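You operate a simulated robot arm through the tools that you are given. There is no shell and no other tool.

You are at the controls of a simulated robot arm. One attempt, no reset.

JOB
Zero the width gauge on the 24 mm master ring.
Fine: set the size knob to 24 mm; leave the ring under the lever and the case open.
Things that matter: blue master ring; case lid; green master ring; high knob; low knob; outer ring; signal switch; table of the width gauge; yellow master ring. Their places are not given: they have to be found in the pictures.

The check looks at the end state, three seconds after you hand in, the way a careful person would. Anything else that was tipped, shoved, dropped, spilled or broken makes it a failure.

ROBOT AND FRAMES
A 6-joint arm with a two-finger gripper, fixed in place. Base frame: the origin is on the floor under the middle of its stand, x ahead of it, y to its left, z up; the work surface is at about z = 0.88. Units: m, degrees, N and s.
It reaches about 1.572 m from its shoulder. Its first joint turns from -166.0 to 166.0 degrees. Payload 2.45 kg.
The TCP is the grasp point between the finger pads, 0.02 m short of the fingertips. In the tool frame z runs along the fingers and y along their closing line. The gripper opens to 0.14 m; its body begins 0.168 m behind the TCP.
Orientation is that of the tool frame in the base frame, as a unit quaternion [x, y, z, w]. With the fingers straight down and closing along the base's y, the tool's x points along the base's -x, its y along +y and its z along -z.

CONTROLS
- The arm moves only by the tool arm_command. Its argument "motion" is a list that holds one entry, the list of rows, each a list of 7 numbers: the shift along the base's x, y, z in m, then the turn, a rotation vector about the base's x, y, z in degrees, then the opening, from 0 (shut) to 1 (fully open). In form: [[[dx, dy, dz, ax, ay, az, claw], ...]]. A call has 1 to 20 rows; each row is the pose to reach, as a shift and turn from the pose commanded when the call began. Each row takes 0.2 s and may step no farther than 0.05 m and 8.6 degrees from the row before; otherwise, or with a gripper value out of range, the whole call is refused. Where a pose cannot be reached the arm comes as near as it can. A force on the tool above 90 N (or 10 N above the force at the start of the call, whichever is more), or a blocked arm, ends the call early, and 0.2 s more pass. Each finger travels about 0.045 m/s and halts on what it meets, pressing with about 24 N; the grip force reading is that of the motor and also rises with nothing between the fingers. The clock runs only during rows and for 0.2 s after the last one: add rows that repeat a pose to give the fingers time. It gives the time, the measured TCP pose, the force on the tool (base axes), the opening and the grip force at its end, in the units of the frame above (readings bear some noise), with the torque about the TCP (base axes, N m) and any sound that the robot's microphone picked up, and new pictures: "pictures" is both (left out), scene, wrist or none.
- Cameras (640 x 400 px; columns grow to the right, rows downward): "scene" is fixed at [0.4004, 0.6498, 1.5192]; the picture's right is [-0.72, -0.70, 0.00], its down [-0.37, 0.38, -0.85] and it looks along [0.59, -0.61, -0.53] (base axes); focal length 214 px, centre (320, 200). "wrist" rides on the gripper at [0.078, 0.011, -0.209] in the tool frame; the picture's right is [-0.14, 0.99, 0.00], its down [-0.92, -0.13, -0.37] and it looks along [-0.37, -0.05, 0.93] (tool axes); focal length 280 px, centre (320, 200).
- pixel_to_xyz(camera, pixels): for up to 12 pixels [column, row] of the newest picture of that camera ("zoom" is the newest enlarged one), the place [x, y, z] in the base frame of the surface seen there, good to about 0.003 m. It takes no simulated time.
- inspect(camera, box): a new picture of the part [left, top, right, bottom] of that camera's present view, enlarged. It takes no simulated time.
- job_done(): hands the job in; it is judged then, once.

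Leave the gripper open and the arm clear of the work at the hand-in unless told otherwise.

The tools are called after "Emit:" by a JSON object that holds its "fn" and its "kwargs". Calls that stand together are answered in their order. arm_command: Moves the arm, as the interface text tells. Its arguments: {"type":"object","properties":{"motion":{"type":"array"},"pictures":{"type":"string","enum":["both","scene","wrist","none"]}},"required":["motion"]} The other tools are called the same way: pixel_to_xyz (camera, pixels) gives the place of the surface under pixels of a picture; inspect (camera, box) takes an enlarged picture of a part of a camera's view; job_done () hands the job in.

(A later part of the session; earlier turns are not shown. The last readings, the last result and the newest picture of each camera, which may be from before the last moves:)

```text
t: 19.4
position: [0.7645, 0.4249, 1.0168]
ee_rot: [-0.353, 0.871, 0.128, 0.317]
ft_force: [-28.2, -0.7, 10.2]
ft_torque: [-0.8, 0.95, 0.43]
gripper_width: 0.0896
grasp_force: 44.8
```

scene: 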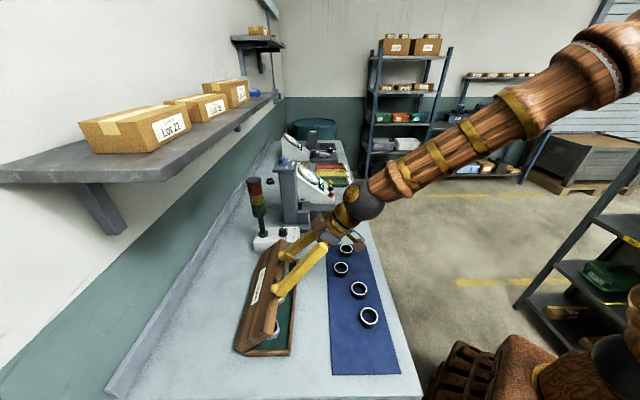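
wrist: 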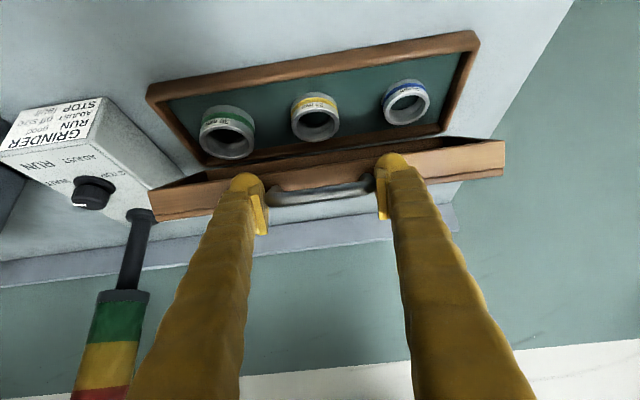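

Lid about 50° open and the rings are standing flat in the tray: green, yellow, blue bands. Continue the arc to about 80°.

Emit:
{"fn": "arm_command", "kwargs": {"motion": [[[0.0049, 0.0062, 0.0063, 0, 0, 0, 0.5], [0.0123, 0.0135, 0.0116, 0, 0, 0, 0.5], [0.0199, 0.0211, 0.016, 0, 0, 0, 0.5], [0.0279, 0.0289, 0.0195, 0, 0, 0, 0.5], [0.036, 0.0369, 0.022, 0, 0, 0, 0.5], [0.0442, 0.0449, 0.0235, 0, 0, 0, 0.5]]]}}

```text
t: 20.8
position: [0.8121, 0.4704, 1.0421]
ee_rot: [-0.352, 0.871, 0.127, 0.318]
ft_force: [-30.1, 7.9, 34.0]
ft_torque: [-0.2, 1.52, 0.55]
gripper_width: 0.092
grasp_force: 45.3
```

scene: 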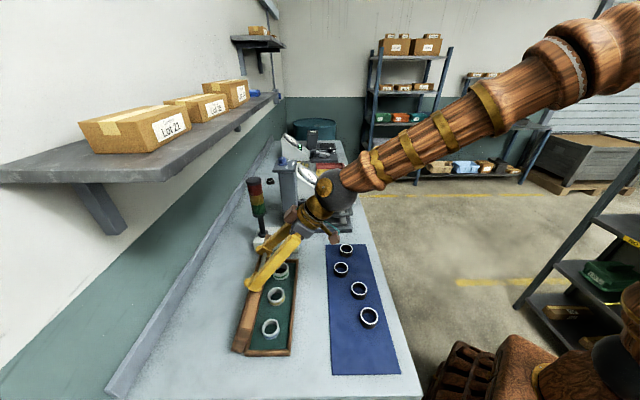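
wrist: 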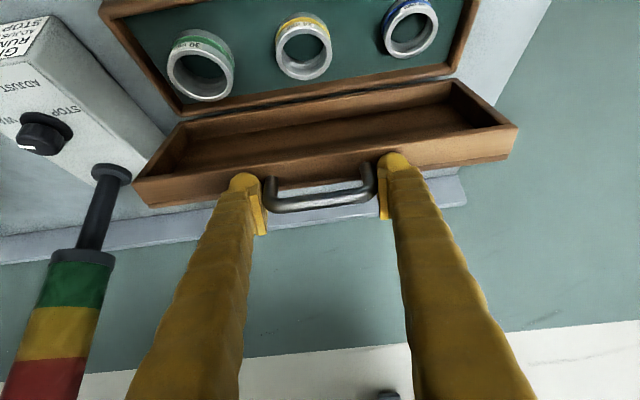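

The lid is near 80°. The handle is pushing the tool up a bit, so I raise 3 mm and continue past vertical to about 100°, watching for the stop.

Emit:
{"fn": "arm_command", "kwargs": {"motion": [[[0.0035, 0.0048, 0.0032, 0, 0, 0, 0.5], [0.0069, 0.0096, 0.0034, 0, 0, 0, 0.5], [0.0111, 0.0137, 0.0032, 0, 0, 0, 0.5], [0.0152, 0.0178, 0.0029, 0, 0, 0, 0.5], [0.0193, 0.0219, 0.0022, 0, 0, 0, 0.5], [0.0234, 0.0259, 0.0014, 0, 0, 0, 0.5], [0.0275, 0.0299, 0.0001, 0, 0, 0, 0.5], [0.0315, 0.0338, -0.0012, 0, 0, 0, 0.5]]]}}

```text
t: 22.6
position: [0.8443, 0.5037, 1.0462]
ee_rot: [-0.352, 0.87, 0.128, 0.32]
ft_force: [25.5, -18.4, 81.5]
ft_torque: [1.52, 2.71, 0.01]
gripper_width: 0.0914
grasp_force: 44.9
```

scene: 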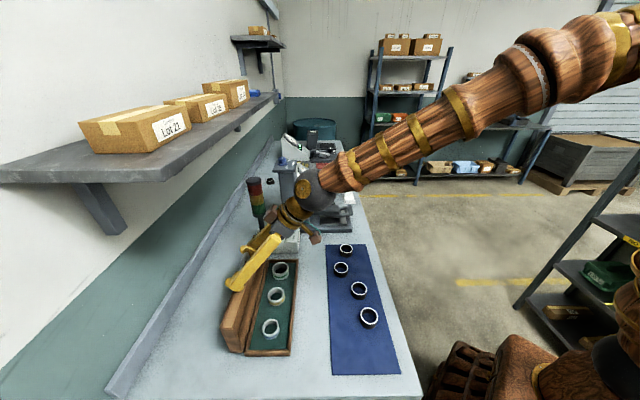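
wrist: 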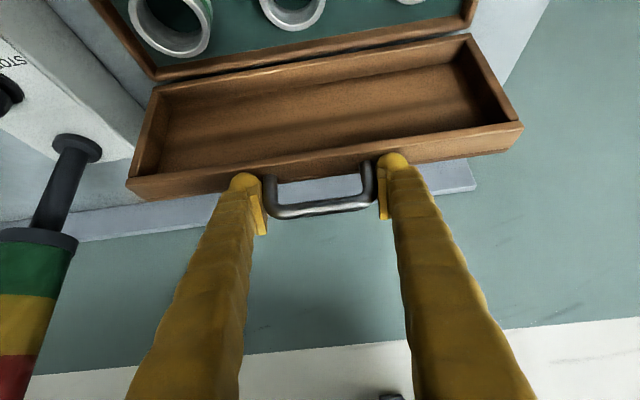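

The lid is past vertical, but the fingertips press down on the lid edge (81 N). I'll raise a few mm to relieve and look.

Emit:
{"fn": "arm_command", "kwargs": {"motion": [[[0, 0, 0.004, 0, 0, 0, 0.5], [0, 0, 0.007, 0, 0, 0, 0.5]]]}}

Emit:
{"fn": "inspect", "kwargs": {"camera": "scene", "box": [210, 220, 310, 370]}}

```text
t: 23.2
position: [0.843, 0.504, 1.0454]
ee_rot: [-0.351, 0.872, 0.125, 0.316]
ft_force: [42.3, -25.3, 27.0]
ft_torque: [1.45, -0.3, -0.03]
gripper_width: 0.0909
grasp_force: 45.3
```

scene: 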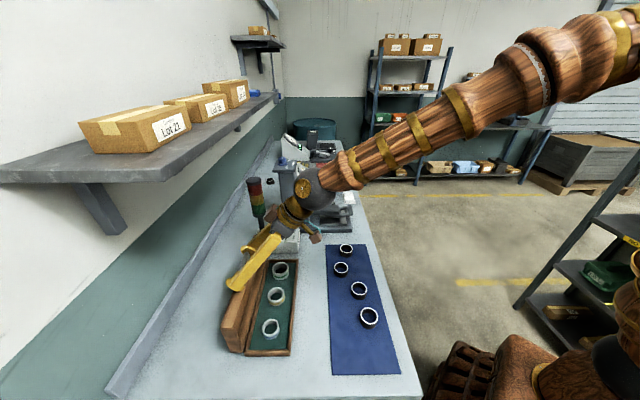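
wrist: 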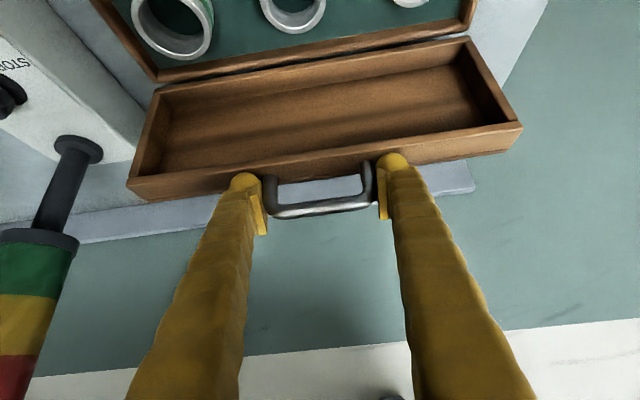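

```text
2.67 times, centred on (260, 295) of scene
```

zoom: 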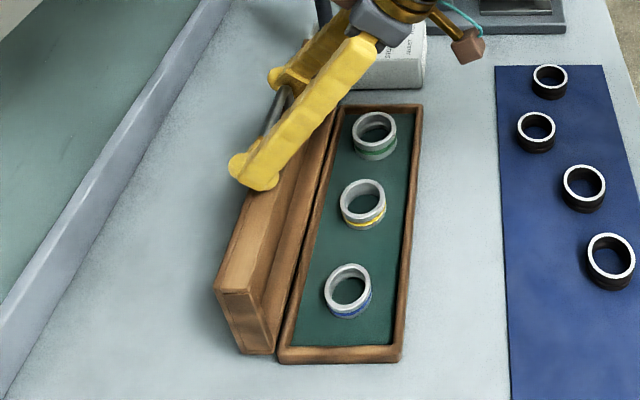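

The lid looks just past vertical with the rings undisturbed. I'll nudge it a bit farther back (and ease the 48 N side force) so it rests against its stop.

Emit:
{"fn": "arm_command", "kwargs": {"motion": [[[0.0053, 0.0031, -0.0002, 0, 0, 0, 0.5], [0.0085, 0.0055, -0.001, 0, 0, 0, 0.5], [0.012, 0.0085, -0.002, 0, 0, 0, 0.5], [0.0145, 0.0115, -0.003, 0, 0, 0, 0.5]]]}}

```text
t: 24.2
position: [0.8565, 0.5161, 1.0411]
ee_rot: [-0.352, 0.872, 0.126, 0.315]
ft_force: [4.8, -16.6, 1.2]
ft_torque: [-0.92, 0.83, -0.01]
gripper_width: 0.0901
grasp_force: 45.4
```

scene: 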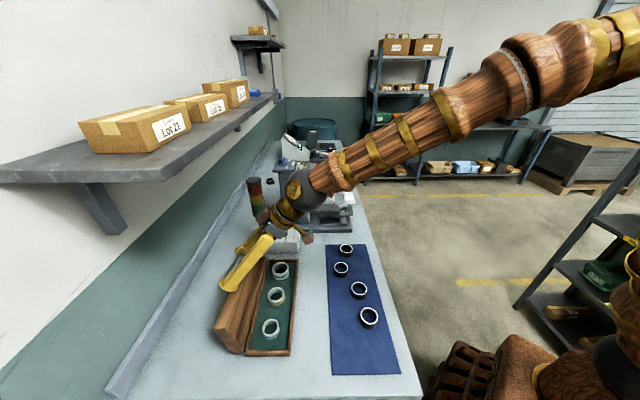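
wrist: 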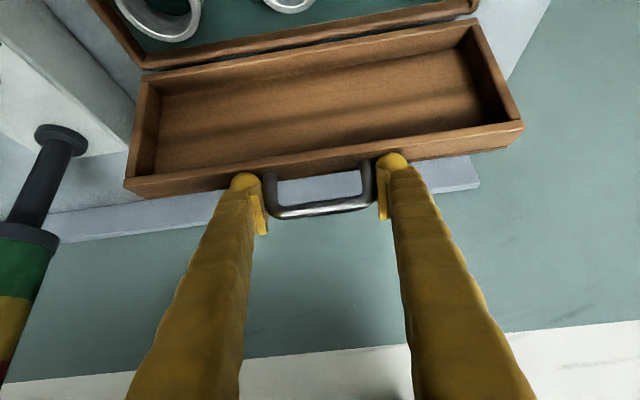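

Forces are small and the lid is about 105° open. I'll follow a little farther to feel for the stop.

Emit:
{"fn": "arm_command", "kwargs": {"motion": [[[0.0036, 0.0035, -0.0017, 0, 0, 0, 0.5], [0.0071, 0.007, -0.0037, 0, 0, 0, 0.5], [0.0107, 0.0105, -0.006, 0, 0, 0, 0.5]]], "pictures": "wrist"}}

```text
t: 25.0
position: [0.867, 0.5278, 1.0372]
ee_rot: [-0.353, 0.872, 0.126, 0.317]
ft_force: [-12.9, -7.2, 17.1]
ft_torque: [-0.47, 0.94, 0.08]
gripper_width: 0.0901
grasp_force: 44.9
```

wrist: 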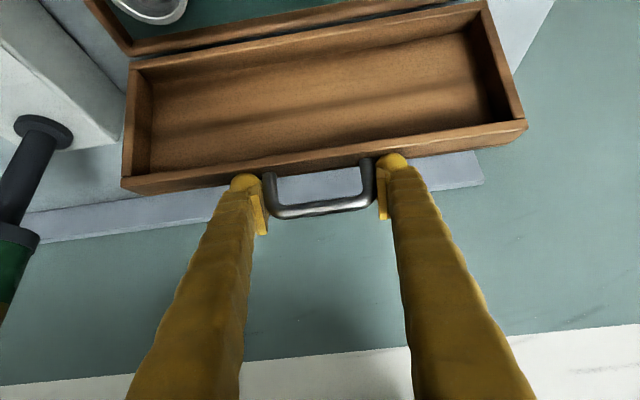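

Still moving freely at about 114°. I'll keep following slowly until I feel a stop rather than let it drop.

Emit:
{"fn": "arm_command", "kwargs": {"motion": [[[0.003, 0.0029, -0.0024, 0, 0, 0, 0.5], [0.006, 0.0059, -0.0049, 0, 0, 0, 0.5], [0.0088, 0.0087, -0.0075, 0, 0, 0, 0.5], [0.0117, 0.0115, -0.0102, 0, 0, 0, 0.5]]]}}

```text
t: 26.1
position: [0.8785, 0.5388, 1.0335]
ee_rot: [-0.353, 0.871, 0.128, 0.318]
ft_force: [-29.7, -22.1, 21.2]
ft_torque: [-0.87, -0.19, 0.32]
gripper_width: 0.0946
grasp_force: 45.1
stopped in row 4: the force on the tool passed its limit at 91 N (the readings are from after the stop); the commanded pose is now the measured one
```

scene: 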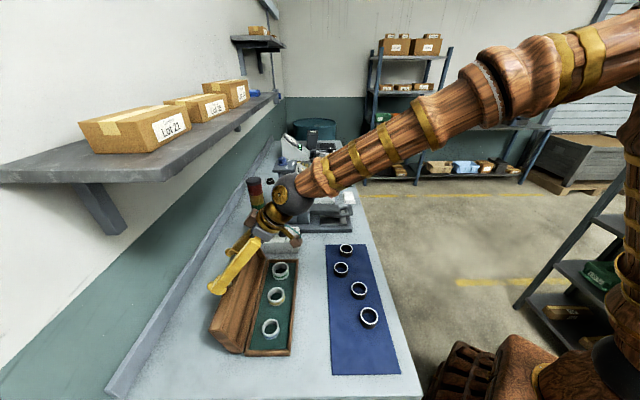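
wrist: 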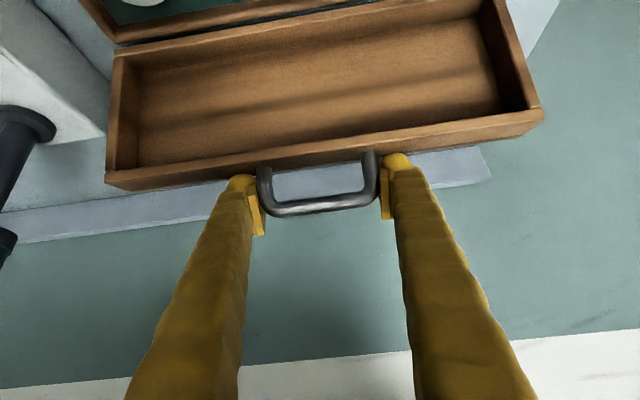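

The stop was felt: the lid rests open past vertical. I'll release and then retreat up and back along the finger direction.

Emit:
{"fn": "arm_command", "kwargs": {"motion": [[[0, 0, 0, 0, 0, 0, 1], [0, 0, 0, 0, 0, 0, 1], [0, 0, 0, 0, 0, 0, 1], [0, 0, 0, 0, 0, 0, 1], [-0.016, -0.0158, 0.0268, 0, 0, 0, 1], [-0.032, -0.0316, 0.0536, 0, 0, 0, 1], [-0.048, -0.0474, 0.0804, 0, 0, 0, 1], [-0.064, -0.0632, 0.107, 0, 0, 0, 1], [-0.064, -0.0632, 0.107, 0, 0, 0, 1]]]}}

```text
t: 28.1
position: [0.8146, 0.4757, 1.1393]
ee_rot: [-0.352, 0.871, 0.127, 0.319]
ft_force: [-0.2, -0.4, 0.5]
ft_torque: [-0.02, 0.0, 0.02]
gripper_width: 0.1402
grasp_force: 0.0
```

scene: 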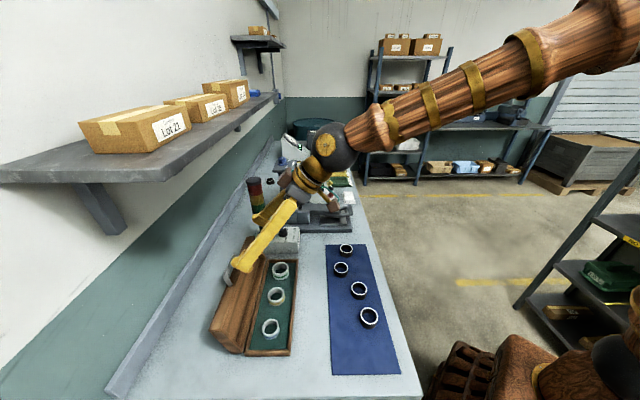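
wrist: 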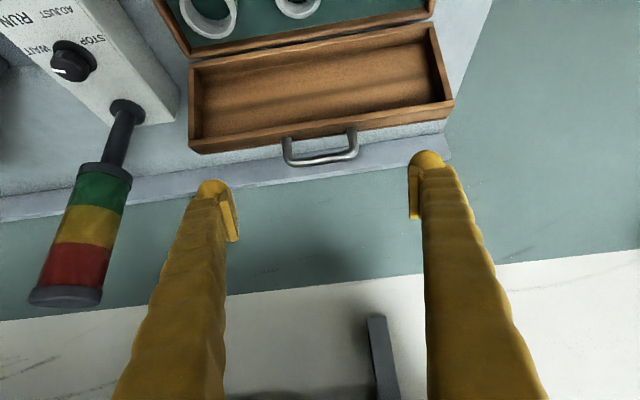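

The lid stays open. Now I back off to the front so the wrist camera can read the ring labels.

Emit:
{"fn": "arm_command", "kwargs": {"motion": [[[-0.0302, -0.0303, -0.005, 0, 0, 0, 1], [-0.0605, -0.0606, -0.02, 0, 0, 0, 1], [-0.0907, -0.091, -0.04, 0, 0, 0, 1], [-0.121, -0.1213, -0.06, 0, 0, 0, 1], [-0.1512, -0.1516, -0.0793, 0, 0, 0, 1], [-0.1512, -0.1516, -0.0793, 0, 0, 0, 1]]]}}

Emit:
{"fn": "inspect", "kwargs": {"camera": "wrist", "box": [220, 90, 430, 220]}}

```text
t: 29.5
position: [0.6637, 0.3258, 1.0596]
ee_rot: [-0.352, 0.871, 0.127, 0.319]
ft_force: [0.0, 0.3, 0.1]
ft_torque: [-0.03, 0.01, 0.02]
gripper_width: 0.14
grasp_force: 0.1
```

scene: 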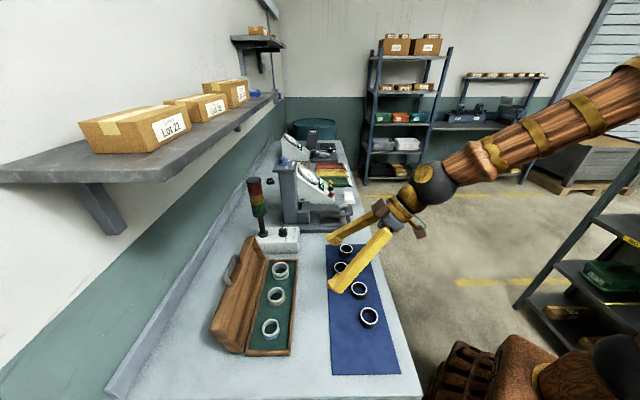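
wrist: 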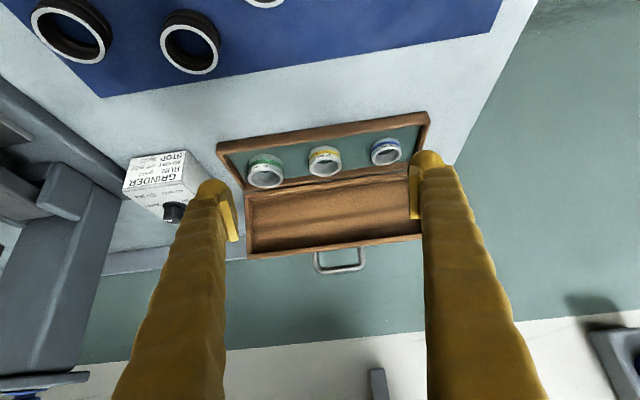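

```text
3.05 times, centred on (325, 155) of wrist
```

zoom: 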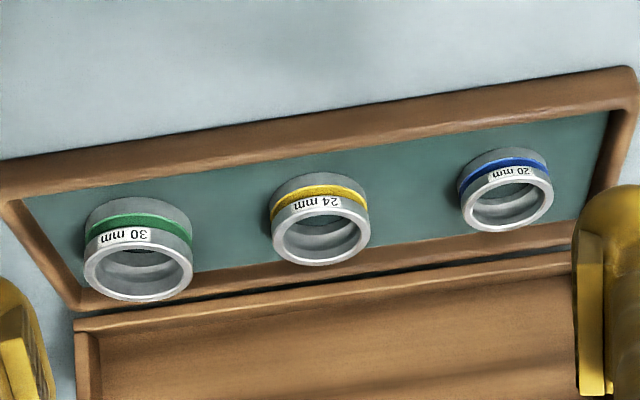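

The labels read 30 mm (green), 24 mm (yellow), 20 mm (blue). I'll enlarge once more to be sure, and measure ring positions.

Emit:
{"fn": "inspect", "kwargs": {"camera": "wrist", "box": [240, 130, 410, 195]}}

Emit:
{"fn": "pixel_to_xyz", "kwargs": {"camera": "wrist", "pixels": [[310, 168], [340, 168], [325, 177], [312, 158], [337, 155], [325, 150], [325, 164], [250, 175], [282, 175], [374, 155], [399, 152], [300, 190]]}}

Emit:
{"fn": "inspect", "kwargs": {"camera": "scene", "box": [245, 255, 305, 355]}}

```text
3.76 times, centred on (325, 162) of wrist
```

zoom: 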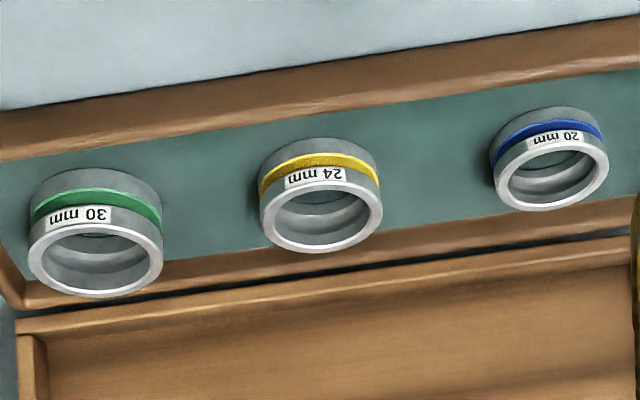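

```text
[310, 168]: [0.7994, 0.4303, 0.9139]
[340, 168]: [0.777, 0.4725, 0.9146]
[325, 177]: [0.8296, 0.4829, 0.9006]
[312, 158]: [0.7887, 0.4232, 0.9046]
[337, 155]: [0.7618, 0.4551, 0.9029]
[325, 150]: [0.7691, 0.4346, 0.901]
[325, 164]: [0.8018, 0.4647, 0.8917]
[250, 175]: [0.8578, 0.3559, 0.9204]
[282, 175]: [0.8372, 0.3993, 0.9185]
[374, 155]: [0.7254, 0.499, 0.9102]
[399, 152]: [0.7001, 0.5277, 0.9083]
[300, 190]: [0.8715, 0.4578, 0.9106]
```

```text
4.00 times, centred on (275, 305) of scene
```

zoom: 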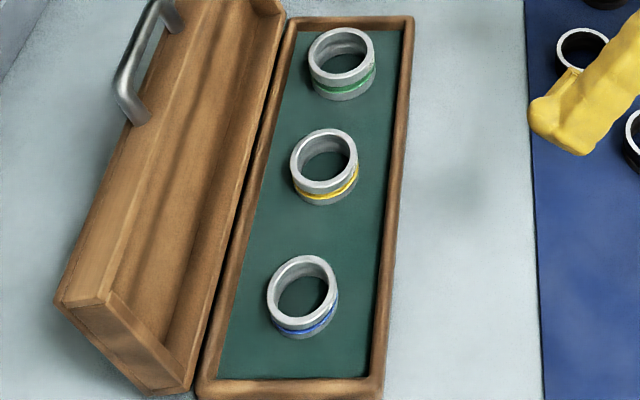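

Yellow is the 24 mm ring. I'll measure its top rim precisely in the scene zoom.

Emit:
{"fn": "pixel_to_xyz", "kwargs": {"camera": "zoom", "pixels": [[294, 158], [353, 156], [323, 132], [325, 189], [302, 178], [346, 178], [325, 165], [304, 140], [343, 138], [250, 200], [395, 180], [375, 250]]}}

Emit:
{"fn": "pixel_to_xyz", "kwargs": {"camera": "scene", "pixels": [[333, 205], [345, 230], [290, 163], [287, 163], [293, 170], [283, 158], [300, 172], [283, 170], [342, 205], [325, 222], [340, 222], [335, 218]]}}

```text
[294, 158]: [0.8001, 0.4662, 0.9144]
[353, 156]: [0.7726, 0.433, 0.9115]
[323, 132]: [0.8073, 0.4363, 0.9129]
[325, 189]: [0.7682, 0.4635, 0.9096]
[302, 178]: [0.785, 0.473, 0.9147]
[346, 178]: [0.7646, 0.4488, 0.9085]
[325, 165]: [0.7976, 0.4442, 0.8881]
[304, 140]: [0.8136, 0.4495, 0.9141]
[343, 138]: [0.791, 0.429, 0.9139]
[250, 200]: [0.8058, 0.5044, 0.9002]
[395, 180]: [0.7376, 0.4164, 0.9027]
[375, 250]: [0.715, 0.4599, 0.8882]
```

```text
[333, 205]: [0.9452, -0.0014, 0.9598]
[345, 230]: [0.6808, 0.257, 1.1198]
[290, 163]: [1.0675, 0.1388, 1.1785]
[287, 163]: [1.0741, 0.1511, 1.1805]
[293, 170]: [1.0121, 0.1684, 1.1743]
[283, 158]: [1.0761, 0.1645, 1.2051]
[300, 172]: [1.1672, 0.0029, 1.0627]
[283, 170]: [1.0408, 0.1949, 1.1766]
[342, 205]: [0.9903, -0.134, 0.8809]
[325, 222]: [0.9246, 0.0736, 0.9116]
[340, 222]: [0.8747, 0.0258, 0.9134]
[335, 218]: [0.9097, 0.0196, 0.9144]
```

The 24 mm ring is the yellow one, centred at about (0.788,0.450), top z 0.914. Before fetching it I'll set the size knob. I move over to the front of the column top, reducing tilt to 15°, to view the blue knob from above.

Emit:
{"fn": "arm_command", "kwargs": {"motion": [[[0.0245, -0.01, 0.035, -1.45, 1.5, 0, 1], [0.052, -0.026, 0.066, -2.9, 3.0, 0, 1], [0.084, -0.046, 0.094, -4.34, 4.5, 0, 1], [0.116, -0.066, 0.121, -5.8, 6.0, 0, 1], [0.149, -0.087, 0.146, -7.24, 7.5, 0, 1], [0.182, -0.108, 0.17, -8.7, 9.0, 0, 1], [0.216, -0.129, 0.192, -10.1, 10.5, 0, 1], [0.25, -0.15, 0.212, -11.6, 12.0, 0, 1], [0.285, -0.172, 0.228, -13.0, 13.5, 0, 1], [0.32, -0.194, 0.24, -14.5, 15.0, 0, 1], [0.3545, -0.2149, 0.2434, -15.9, 16.5, 0, 1], [0.3545, -0.2149, 0.2434, -17.37, 17.98, 0, 1], [0.3545, -0.2149, 0.2434, -17.37, 17.98, 0, 1]]]}}

Emit:
{"fn": "inspect", "kwargs": {"camera": "wrist", "box": [240, 140, 410, 260]}}

```text
t: 32.3
position: [1.0201, 0.1095, 1.3044]
ee_rot: [-0.372, 0.919, 0.048, 0.123]
ft_force: [-0.4, -1.0, 0.2]
ft_torque: [0.02, -0.03, 0.04]
gripper_width: 0.14
grasp_force: 0.0
```

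scene: 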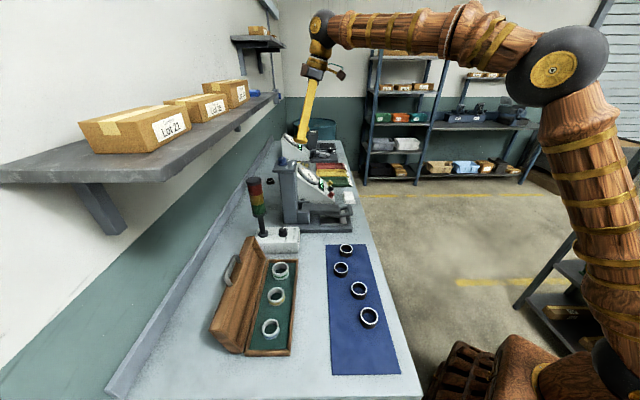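
wrist: 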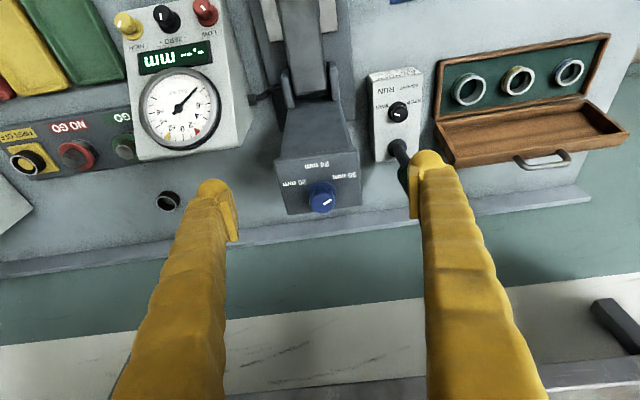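

```text
3.33 times, centred on (325, 200) of wrist
```

zoom: 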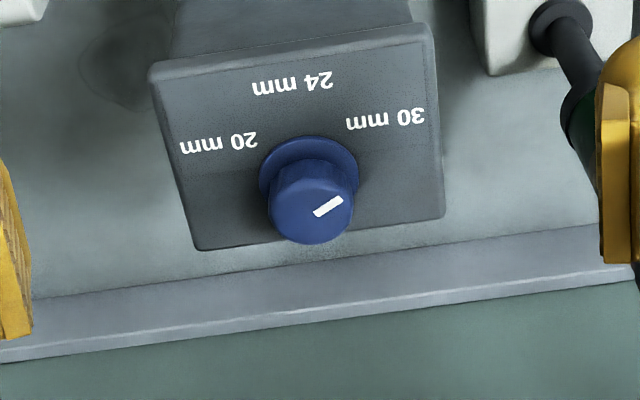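

Good view of the blue knob with its white pointer toward 30 mm. I'll measure knob top, pointer ends, flange and labels.

Emit:
{"fn": "pixel_to_xyz", "kwargs": {"camera": "zoom", "pixels": [[312, 218], [278, 215], [346, 215], [310, 238], [316, 214], [341, 200], [312, 180], [265, 180], [353, 180], [292, 82], [385, 120], [218, 142]]}}

Emit:
{"fn": "inspect", "kwargs": {"camera": "wrist", "box": [270, 150, 370, 220]}}

```text
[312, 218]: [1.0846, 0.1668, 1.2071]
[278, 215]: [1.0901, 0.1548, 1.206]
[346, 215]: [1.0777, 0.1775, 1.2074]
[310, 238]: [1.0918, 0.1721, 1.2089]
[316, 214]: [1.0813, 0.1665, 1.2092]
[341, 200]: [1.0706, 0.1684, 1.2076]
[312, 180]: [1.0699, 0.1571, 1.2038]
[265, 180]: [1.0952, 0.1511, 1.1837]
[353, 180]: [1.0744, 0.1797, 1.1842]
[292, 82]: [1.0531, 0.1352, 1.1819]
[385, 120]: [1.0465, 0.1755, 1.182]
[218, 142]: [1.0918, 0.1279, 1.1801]
```

```text
5.71 times, centred on (320, 185) of wrist
```

zoom: 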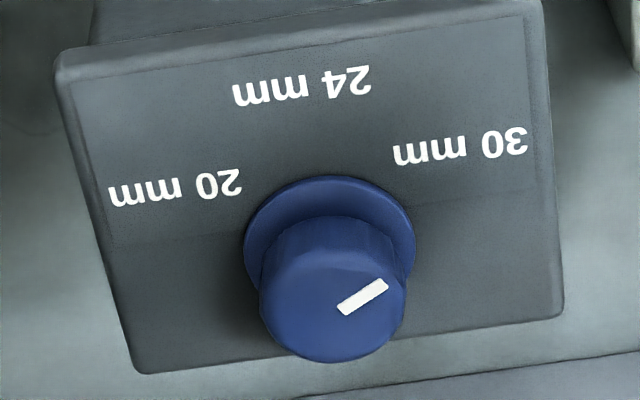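

The knob axis is at about (1.083,0.166), top z 1.207, diameter 26 mm; 24 mm lies +60° (counter-clockwise seen from above) from 30 mm. I'll move above it, pre-yaw by -29.4°, and narrow the fingers to half.

Emit:
{"fn": "arm_command", "kwargs": {"motion": [[[0.013, 0.011, -0.005, 0, 0, -5.9, 0.9], [0.026, 0.022, -0.012, 0, 0, -11.8, 0.7], [0.039, 0.034, -0.02, 0, 0, -17.6, 0.5], [0.052, 0.045, -0.03, 0, 0, -23.5, 0.5], [0.0647, 0.056, -0.045, 0, 0, -29.4, 0.5], [0.0647, 0.056, -0.045, 0, 0, -29.4, 0.5]]]}}

Emit:
{"fn": "inspect", "kwargs": {"camera": "wrist", "box": [220, 130, 420, 250]}}

Emit:
{"fn": "inspect", "kwargs": {"camera": "scene", "box": [250, 90, 350, 190]}}

```text
t: 33.7
position: [1.0848, 0.1633, 1.2581]
ee_rot: [-0.126, 0.983, 0.016, 0.131]
ft_force: [-0.8, -0.2, 0.3]
ft_torque: [0.02, -0.01, 0.0]
gripper_width: 0.0703
grasp_force: 0.0
```

scene: 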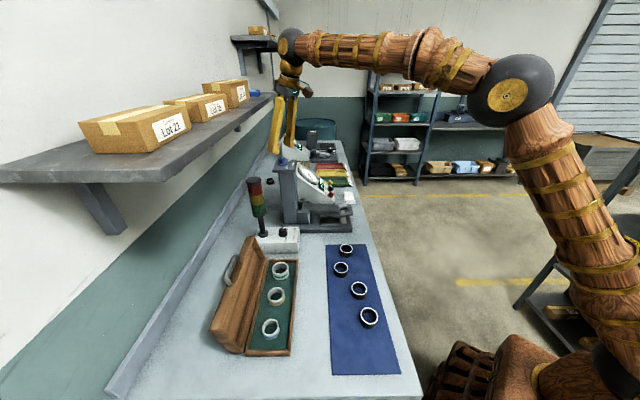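
wrist: 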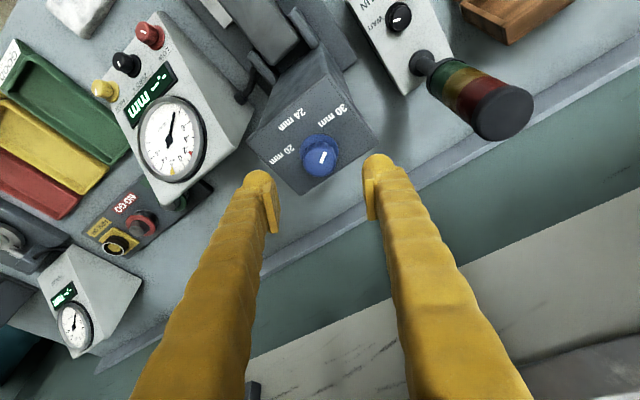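

```text
3.20 times, centred on (320, 190) of wrist
```

zoom: 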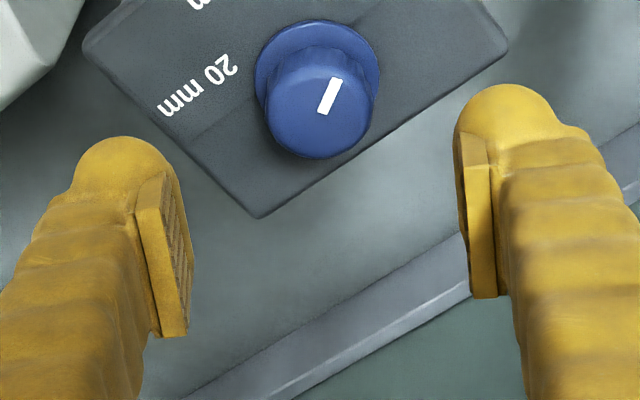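

```text
4.00 times, centred on (300, 140) of scene
```

zoom: 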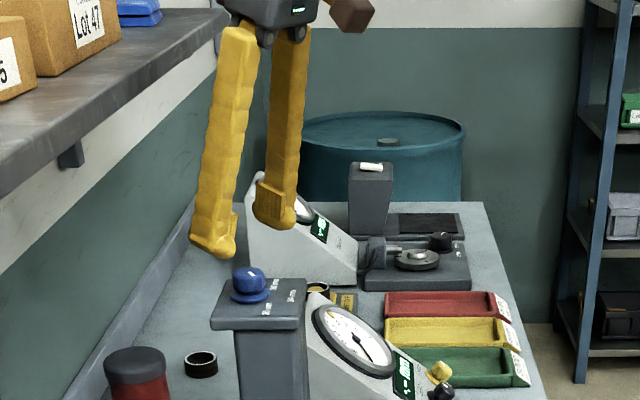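

Fingers are above the knob. I'll re-measure the knob centre from this closer view.

Emit:
{"fn": "inspect", "kwargs": {"camera": "wrist", "box": [280, 120, 360, 190]}}

```text
5.71 times, centred on (320, 155) of wrist
```

zoom: 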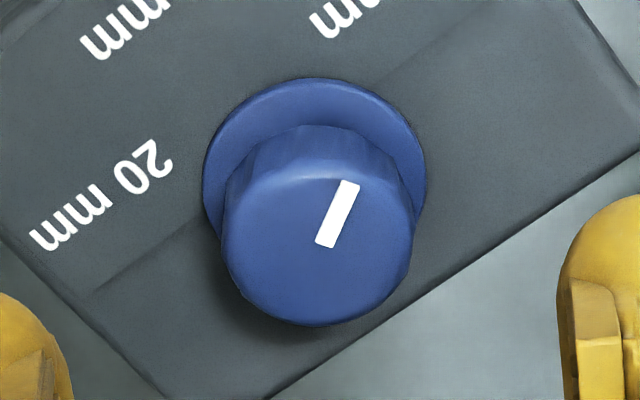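

Emit:
{"fn": "pixel_to_xyz", "kwargs": {"camera": "zoom", "pixels": [[232, 250], [405, 250], [318, 185], [318, 318], [318, 250], [260, 200], [375, 200], [260, 300], [375, 300], [215, 180], [418, 180], [315, 90]]}}

```text
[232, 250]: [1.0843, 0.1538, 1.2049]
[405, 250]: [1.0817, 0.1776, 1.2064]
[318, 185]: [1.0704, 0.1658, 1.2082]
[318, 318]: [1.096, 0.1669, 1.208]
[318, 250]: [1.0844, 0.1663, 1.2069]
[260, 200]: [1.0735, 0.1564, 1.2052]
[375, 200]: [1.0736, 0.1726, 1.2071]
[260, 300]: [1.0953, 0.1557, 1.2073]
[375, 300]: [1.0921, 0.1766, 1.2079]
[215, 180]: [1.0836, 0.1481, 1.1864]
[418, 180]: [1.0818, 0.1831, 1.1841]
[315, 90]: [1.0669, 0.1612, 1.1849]
```

Knob centre confirmed at (1.083,0.166). Lower to z 1.208 with the fingers straddling it.

Emit:
{"fn": "arm_command", "kwargs": {"motion": [[[0.0005, 0.0007, -0.017, 0, 0, 0, 0.5], [0.0005, 0.0007, -0.034, 0, 0, 0, 0.5], [0.0005, 0.0007, -0.0446, 0, 0, 0, 0.5], [0.0005, 0.0007, -0.0516, 0, 0, 0, 0.5], [0.0005, 0.0007, -0.0516, 0, 0, 0, 0.5]]]}}

Emit:
{"fn": "inspect", "kwargs": {"camera": "wrist", "box": [240, 130, 400, 230]}}

Emit:
{"fn": "inspect", "kwargs": {"camera": "scene", "box": [250, 110, 330, 190]}}

```text
t: 34.9
position: [1.0844, 0.1657, 1.2077]
ee_rot: [-0.128, 0.983, 0.016, 0.131]
ft_force: [-0.5, 0.0, -0.2]
ft_torque: [0.01, 0.02, 0.05]
gripper_width: 0.07
grasp_force: 0.1
```

scene: 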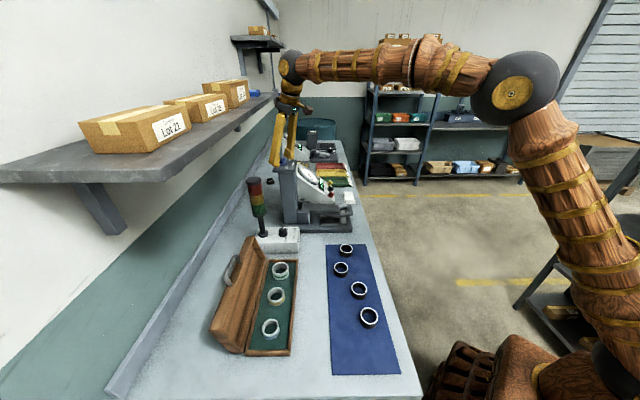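
wrist: 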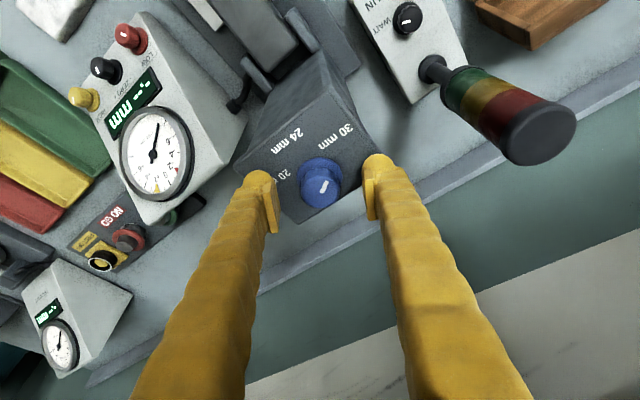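

```text
4.00 times, centred on (320, 180) of wrist
```

zoom: 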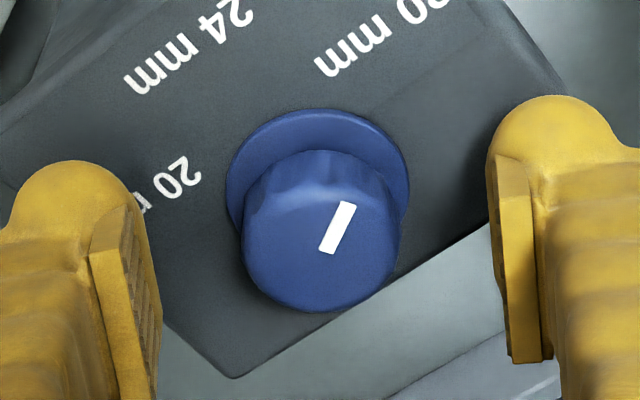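

```text
5.00 times, centred on (290, 150) of scene
```

zoom: 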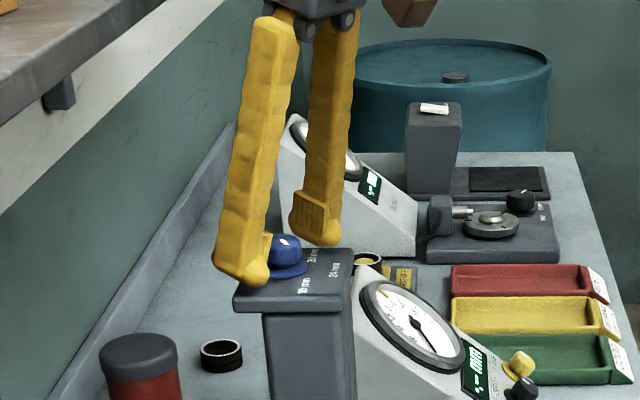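

No contact on the way down, and the knob is centred between the pads. Close on it.

Emit:
{"fn": "arm_command", "kwargs": {"motion": [[[0, 0, 0, 0, 0, 0, 0.3], [0, 0, 0, 0, 0, 0, 0.1], [0, 0, 0, 0, 0, 0, 0.1], [0, 0, 0, 0, 0, 0, 0.1], [0, 0, 0, 0, 0, 0, 0.1]]], "pictures": "wrist"}}

```text
t: 36.1
position: [1.0853, 0.1657, 1.2073]
ee_rot: [-0.127, 0.983, 0.015, 0.132]
ft_force: [-2.7, 5.1, -1.2]
ft_torque: [0.06, 0.03, -0.03]
gripper_width: 0.0305
grasp_force: 44.7
```

wrist: 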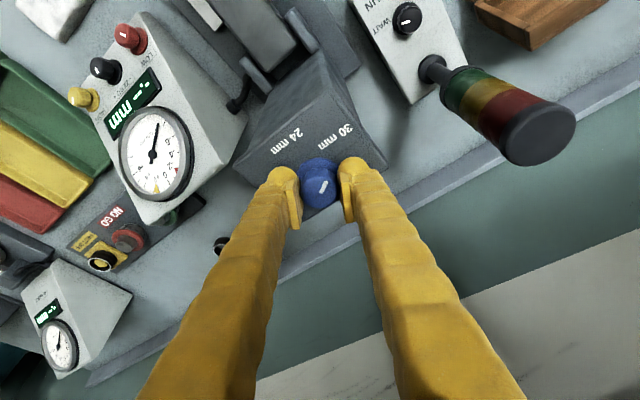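

Firm, well-centred grip (side force about 6 N). Turn +30° about vertical first and check.

Emit:
{"fn": "arm_command", "kwargs": {"motion": [[[0, 0, 0, 0, 0, 6, 0.1], [0, 0, 0, 0, 0, 12, 0.1], [0, 0, 0, 0, 0, 18, 0.1], [0, 0, 0, 0, 0, 24, 0.1], [0, 0, 0, 0, 0, 30, 0.1]]]}}

Emit:
{"fn": "inspect", "kwargs": {"camera": "wrist", "box": [240, 110, 400, 230]}}

```text
t: 37.3
position: [1.085, 0.1666, 1.2068]
ee_rot: [-0.377, 0.916, 0.048, 0.124]
ft_force: [31.2, 7.3, 6.9]
ft_torque: [0.01, -0.31, -0.02]
gripper_width: 0.0306
grasp_force: 45.3
```

scene: 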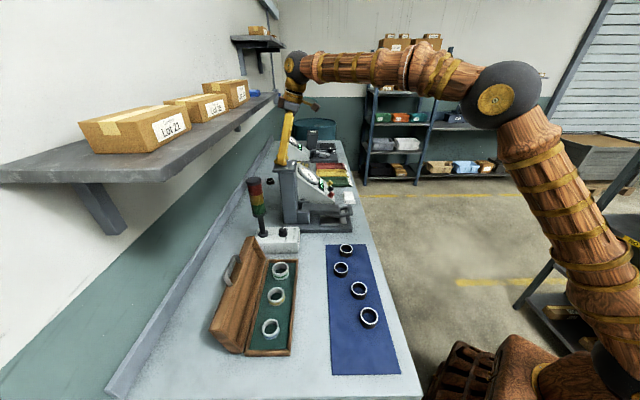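
wrist: 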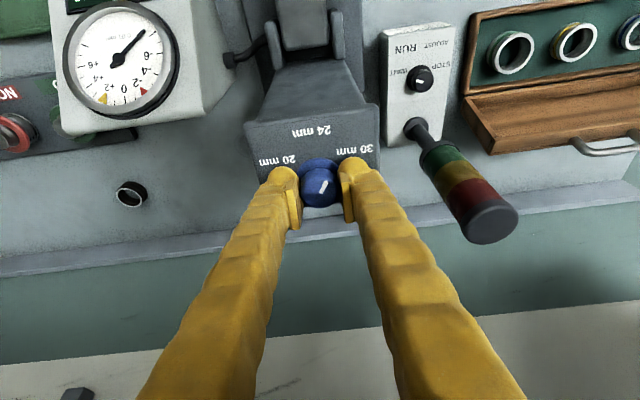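

```text
3.33 times, centred on (320, 170) of wrist
```

zoom: 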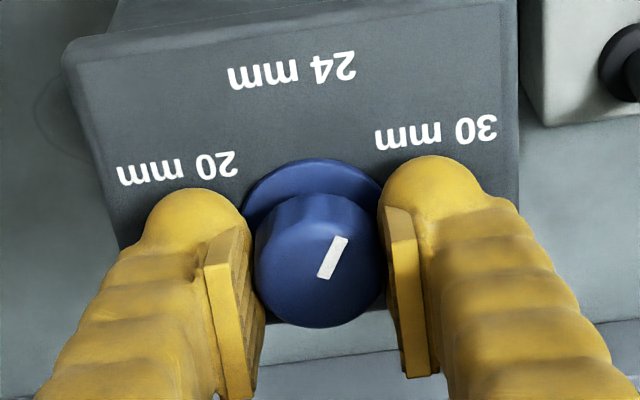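

The knob turns with the gripper; the pointer is now midway between 30 and 24. Continue another 30° with a slight x correction.

Emit:
{"fn": "arm_command", "kwargs": {"motion": [[[0.001, 0.0002, 0, 0, 0, 6, 0.1], [0.0015, 0.0003, 0, 0, 0, 12, 0.1], [0.0015, 0.0003, 0, 0, 0, 18, 0.1], [0.0015, 0.0003, 0, 0, 0, 24, 0.1], [0.0015, 0.0003, 0, 0, 0, 30, 0.1]]]}}

Emit:
{"fn": "inspect", "kwargs": {"camera": "wrist", "box": [240, 110, 400, 230]}}

```text
t: 38.5
position: [1.0837, 0.1658, 1.2059]
ee_rot: [-0.602, 0.787, 0.079, 0.105]
ft_force: [-34.3, -10.0, 7.5]
ft_torque: [-0.36, 0.56, 0.0]
gripper_width: 0.0306
grasp_force: 45.0
```

scene: 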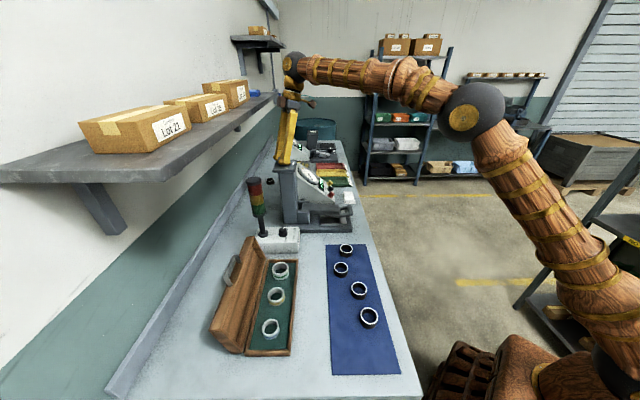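
wrist: 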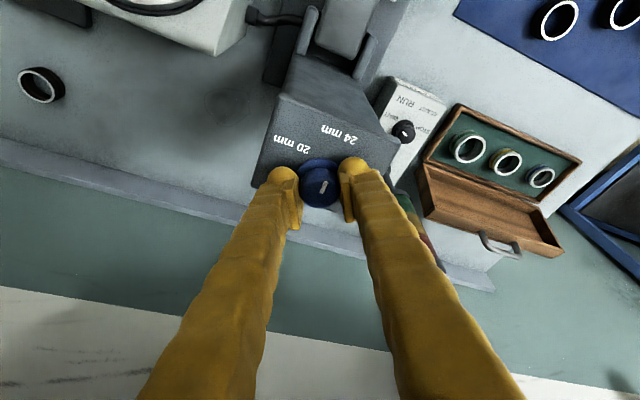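

```text
3.33 times, centred on (320, 170) of wrist
```

zoom: 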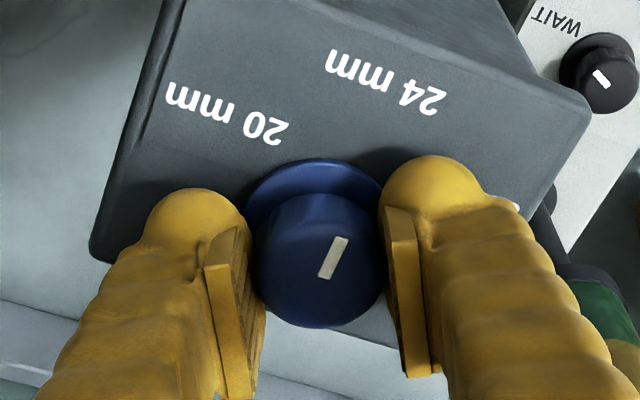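

The pointer now aims at 24 mm. Release, rise, and check it from above.

Emit:
{"fn": "arm_command", "kwargs": {"motion": [[[-0.001, -0.0002, 0, 0, 0, 0, 0.5], [-0.001, -0.0002, 0, 0, 0, 0, 0.5], [-0.001, -0.0002, 0, 0, 0, 0, 0.5], [-0.001, -0.0002, 0.02, 0, 0, 0, 0.5], [-0.001, -0.0002, 0.05, 0, 0, 0, 0.5], [-0.001, -0.0002, 0.08, 0, 0, 0, 0.5], [-0.001, -0.0002, 0.08, 0, 0, 0, 0.5]]]}}

Emit:
{"fn": "inspect", "kwargs": {"camera": "wrist", "box": [260, 110, 380, 200]}}

```text
t: 40.1
position: [1.0855, 0.166, 1.2853]
ee_rot: [-0.601, 0.788, 0.08, 0.107]
ft_force: [-0.1, -0.6, 0.4]
ft_torque: [-0.03, 0.0, 0.02]
gripper_width: 0.0701
grasp_force: 0.0
```

scene: 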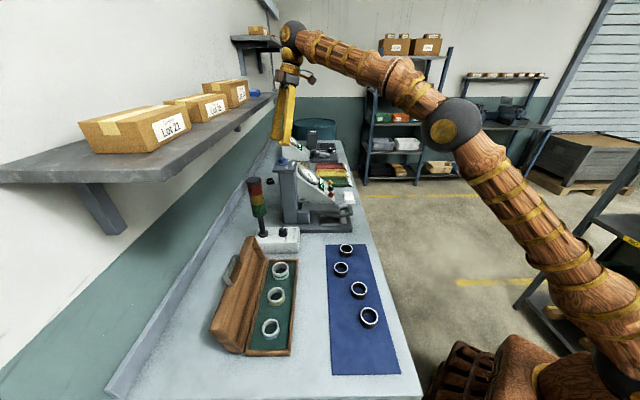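
wrist: 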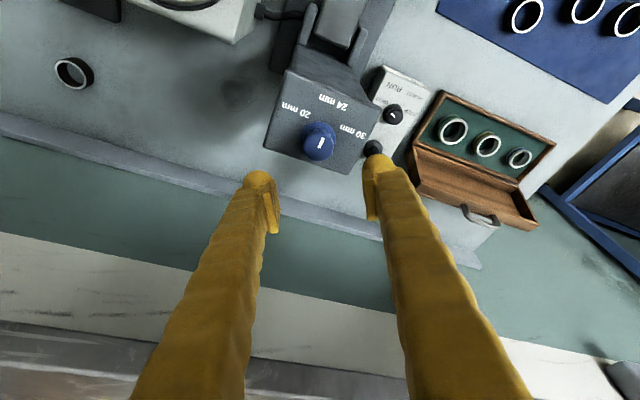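

```text
4.44 times, centred on (320, 155) of wrist
```

zoom: 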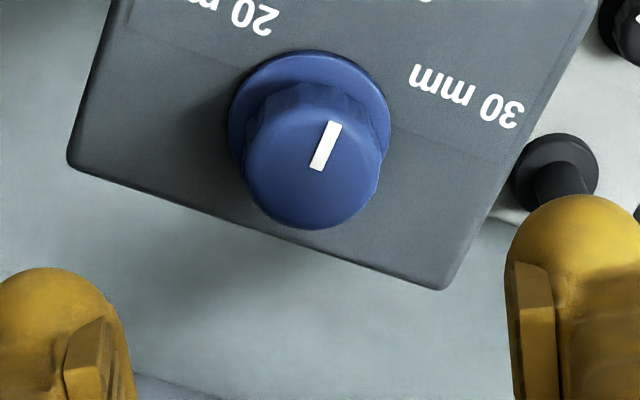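

I'll check the pointer direction numerically (24 mm mark is at about 225°).

Emit:
{"fn": "pixel_to_xyz", "kwargs": {"camera": "zoom", "pixels": [[318, 168], [334, 124], [313, 180], [326, 146]]}}

Emit:
{"fn": "inspect", "kwargs": {"camera": "wrist", "box": [260, 80, 390, 180]}}

Emit:
{"fn": "inspect", "kwargs": {"camera": "scene", "box": [270, 150, 360, 240]}}

```text
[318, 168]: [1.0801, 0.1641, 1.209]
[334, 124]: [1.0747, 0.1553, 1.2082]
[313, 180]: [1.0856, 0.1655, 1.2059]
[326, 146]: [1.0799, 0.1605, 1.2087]
```

```text
4.00 times, centred on (325, 130) of wrist
```

zoom: 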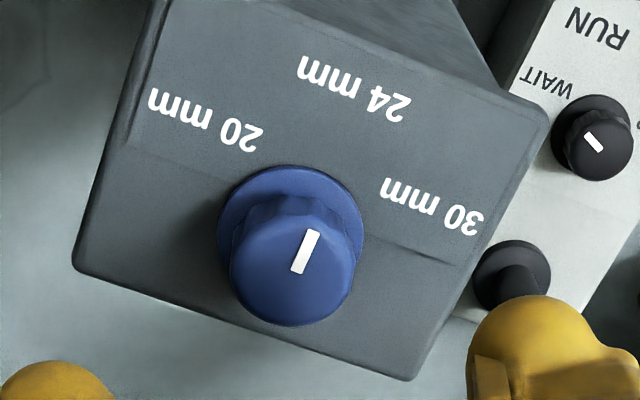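

```text
4.44 times, centred on (315, 195) of scene
```

zoom: 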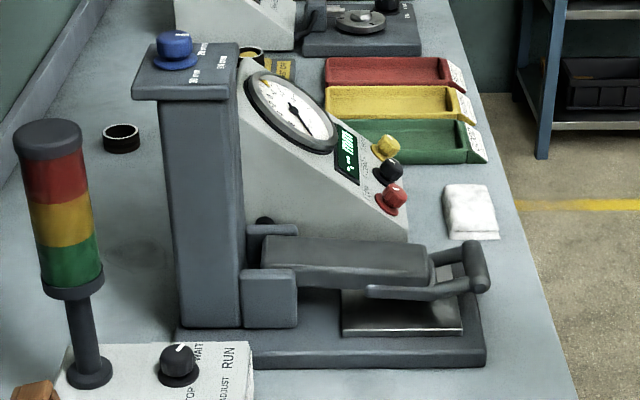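

The pointer works out at about 228° versus 225° for the mark (it read 167° versus 165° at 30), so it turned 61° and sits on 24 mm. Next I need to see under the lever. I'll back away first, yawing back to the bench direction.

Emit:
{"fn": "arm_command", "kwargs": {"motion": [[[-0.0297, -0.0293, 0.005, 0, 0, -5, 0.7], [-0.0593, -0.0585, 0.005, 0, 0, -10, 1], [-0.089, -0.0878, 0.005, 0, 0, -15, 1], [-0.1187, -0.117, 0.005, 0, 0, -20, 1], [-0.1483, -0.1463, 0.005, 0, 0, -25, 1], [-0.178, -0.1755, 0.005, 0, 0, -30, 1]]], "pictures": "none"}}

Emit:
{"fn": "arm_command", "kwargs": {"motion": [[[-0.0123, -0.0121, -0.0431, 4.39, -4.45, 0, 1], [-0.0246, -0.0242, -0.0863, 8.78, -8.9, 0, 1], [-0.0369, -0.0363, -0.1294, 13.16, -13.35, 0, 1], [-0.0492, -0.0485, -0.1725, 17.55, -17.8, 0, 1], [-0.0614, -0.0606, -0.2156, 21.94, -22.25, 0, 1], [-0.0737, -0.0727, -0.2588, 26.33, -26.7, 0, 1], [-0.086, -0.0848, -0.3019, 30.7, -31.15, 0, 1], [-0.0983, -0.0969, -0.345, 35.1, -35.6, 0, 1], [-0.0983, -0.0969, -0.345, 35.1, -35.6, 0, 1]]]}}

Emit:
{"fn": "inspect", "kwargs": {"camera": "wrist", "box": [230, 110, 420, 230]}}

```text
t: 41.5
position: [0.9079, -0.0108, 1.2897]
ee_rot: [-0.377, 0.917, 0.049, 0.123]
ft_force: [-0.1, 0.3, -0.1]
ft_torque: [0.02, 0.03, 0.01]
gripper_width: 0.1398
grasp_force: 0.1
```

```text
t: 43.5
position: [0.8105, -0.106, 0.9487]
ee_rot: [-0.319, 0.779, 0.203, 0.5]
ft_force: [-0.4, -0.3, 0.0]
ft_torque: [-0.02, 0.01, 0.03]
gripper_width: 0.1402
grasp_force: 0.1
```

scene: 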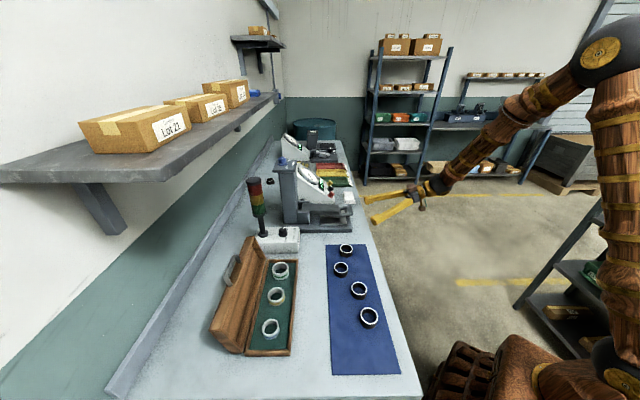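
wrist: 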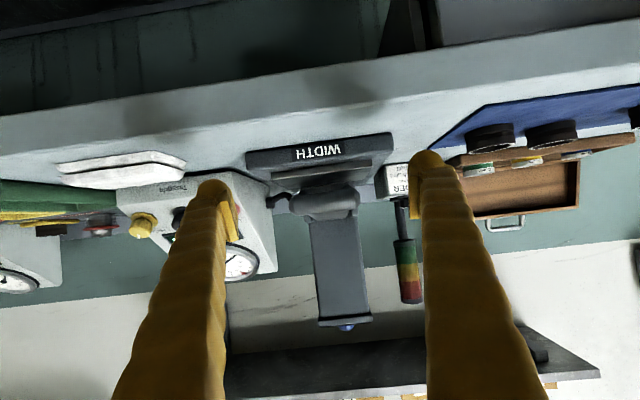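

```text
3.33 times, centred on (325, 170) of wrist
```

zoom: 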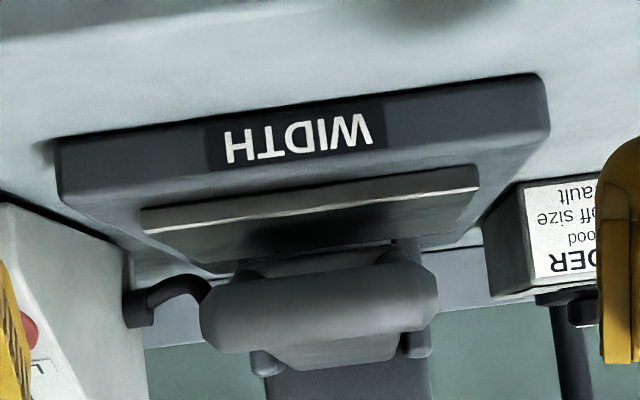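

I'll zoom further on the gap between crossbar and table.

Emit:
{"fn": "inspect", "kwargs": {"camera": "wrist", "box": [265, 155, 385, 225]}}

Emit:
{"fn": "pixel_to_xyz", "kwargs": {"camera": "wrist", "pixels": [[290, 205], [323, 205], [354, 198], [325, 195], [275, 176], [365, 163], [320, 172], [320, 180], [325, 220], [325, 240], [348, 184], [300, 190]]}}

```text
5.33 times, centred on (325, 190) of wrist
```

zoom: 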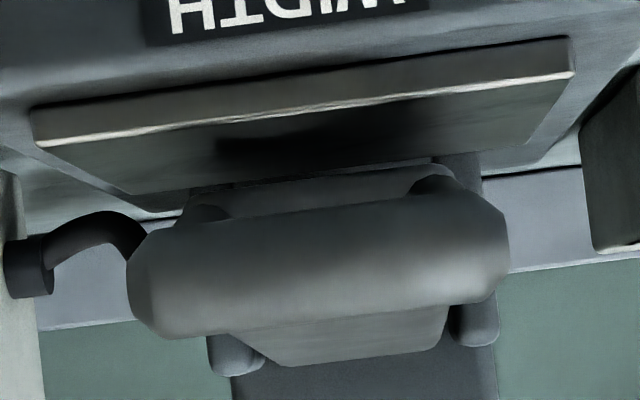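

```text
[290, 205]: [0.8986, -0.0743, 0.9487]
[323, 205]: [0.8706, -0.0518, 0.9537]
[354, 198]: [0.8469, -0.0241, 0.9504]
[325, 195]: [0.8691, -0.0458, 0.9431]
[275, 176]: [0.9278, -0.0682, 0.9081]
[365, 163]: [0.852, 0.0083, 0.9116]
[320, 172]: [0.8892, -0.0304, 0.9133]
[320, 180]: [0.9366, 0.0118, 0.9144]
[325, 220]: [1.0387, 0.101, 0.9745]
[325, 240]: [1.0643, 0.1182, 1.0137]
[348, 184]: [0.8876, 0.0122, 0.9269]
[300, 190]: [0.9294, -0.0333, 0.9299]
```

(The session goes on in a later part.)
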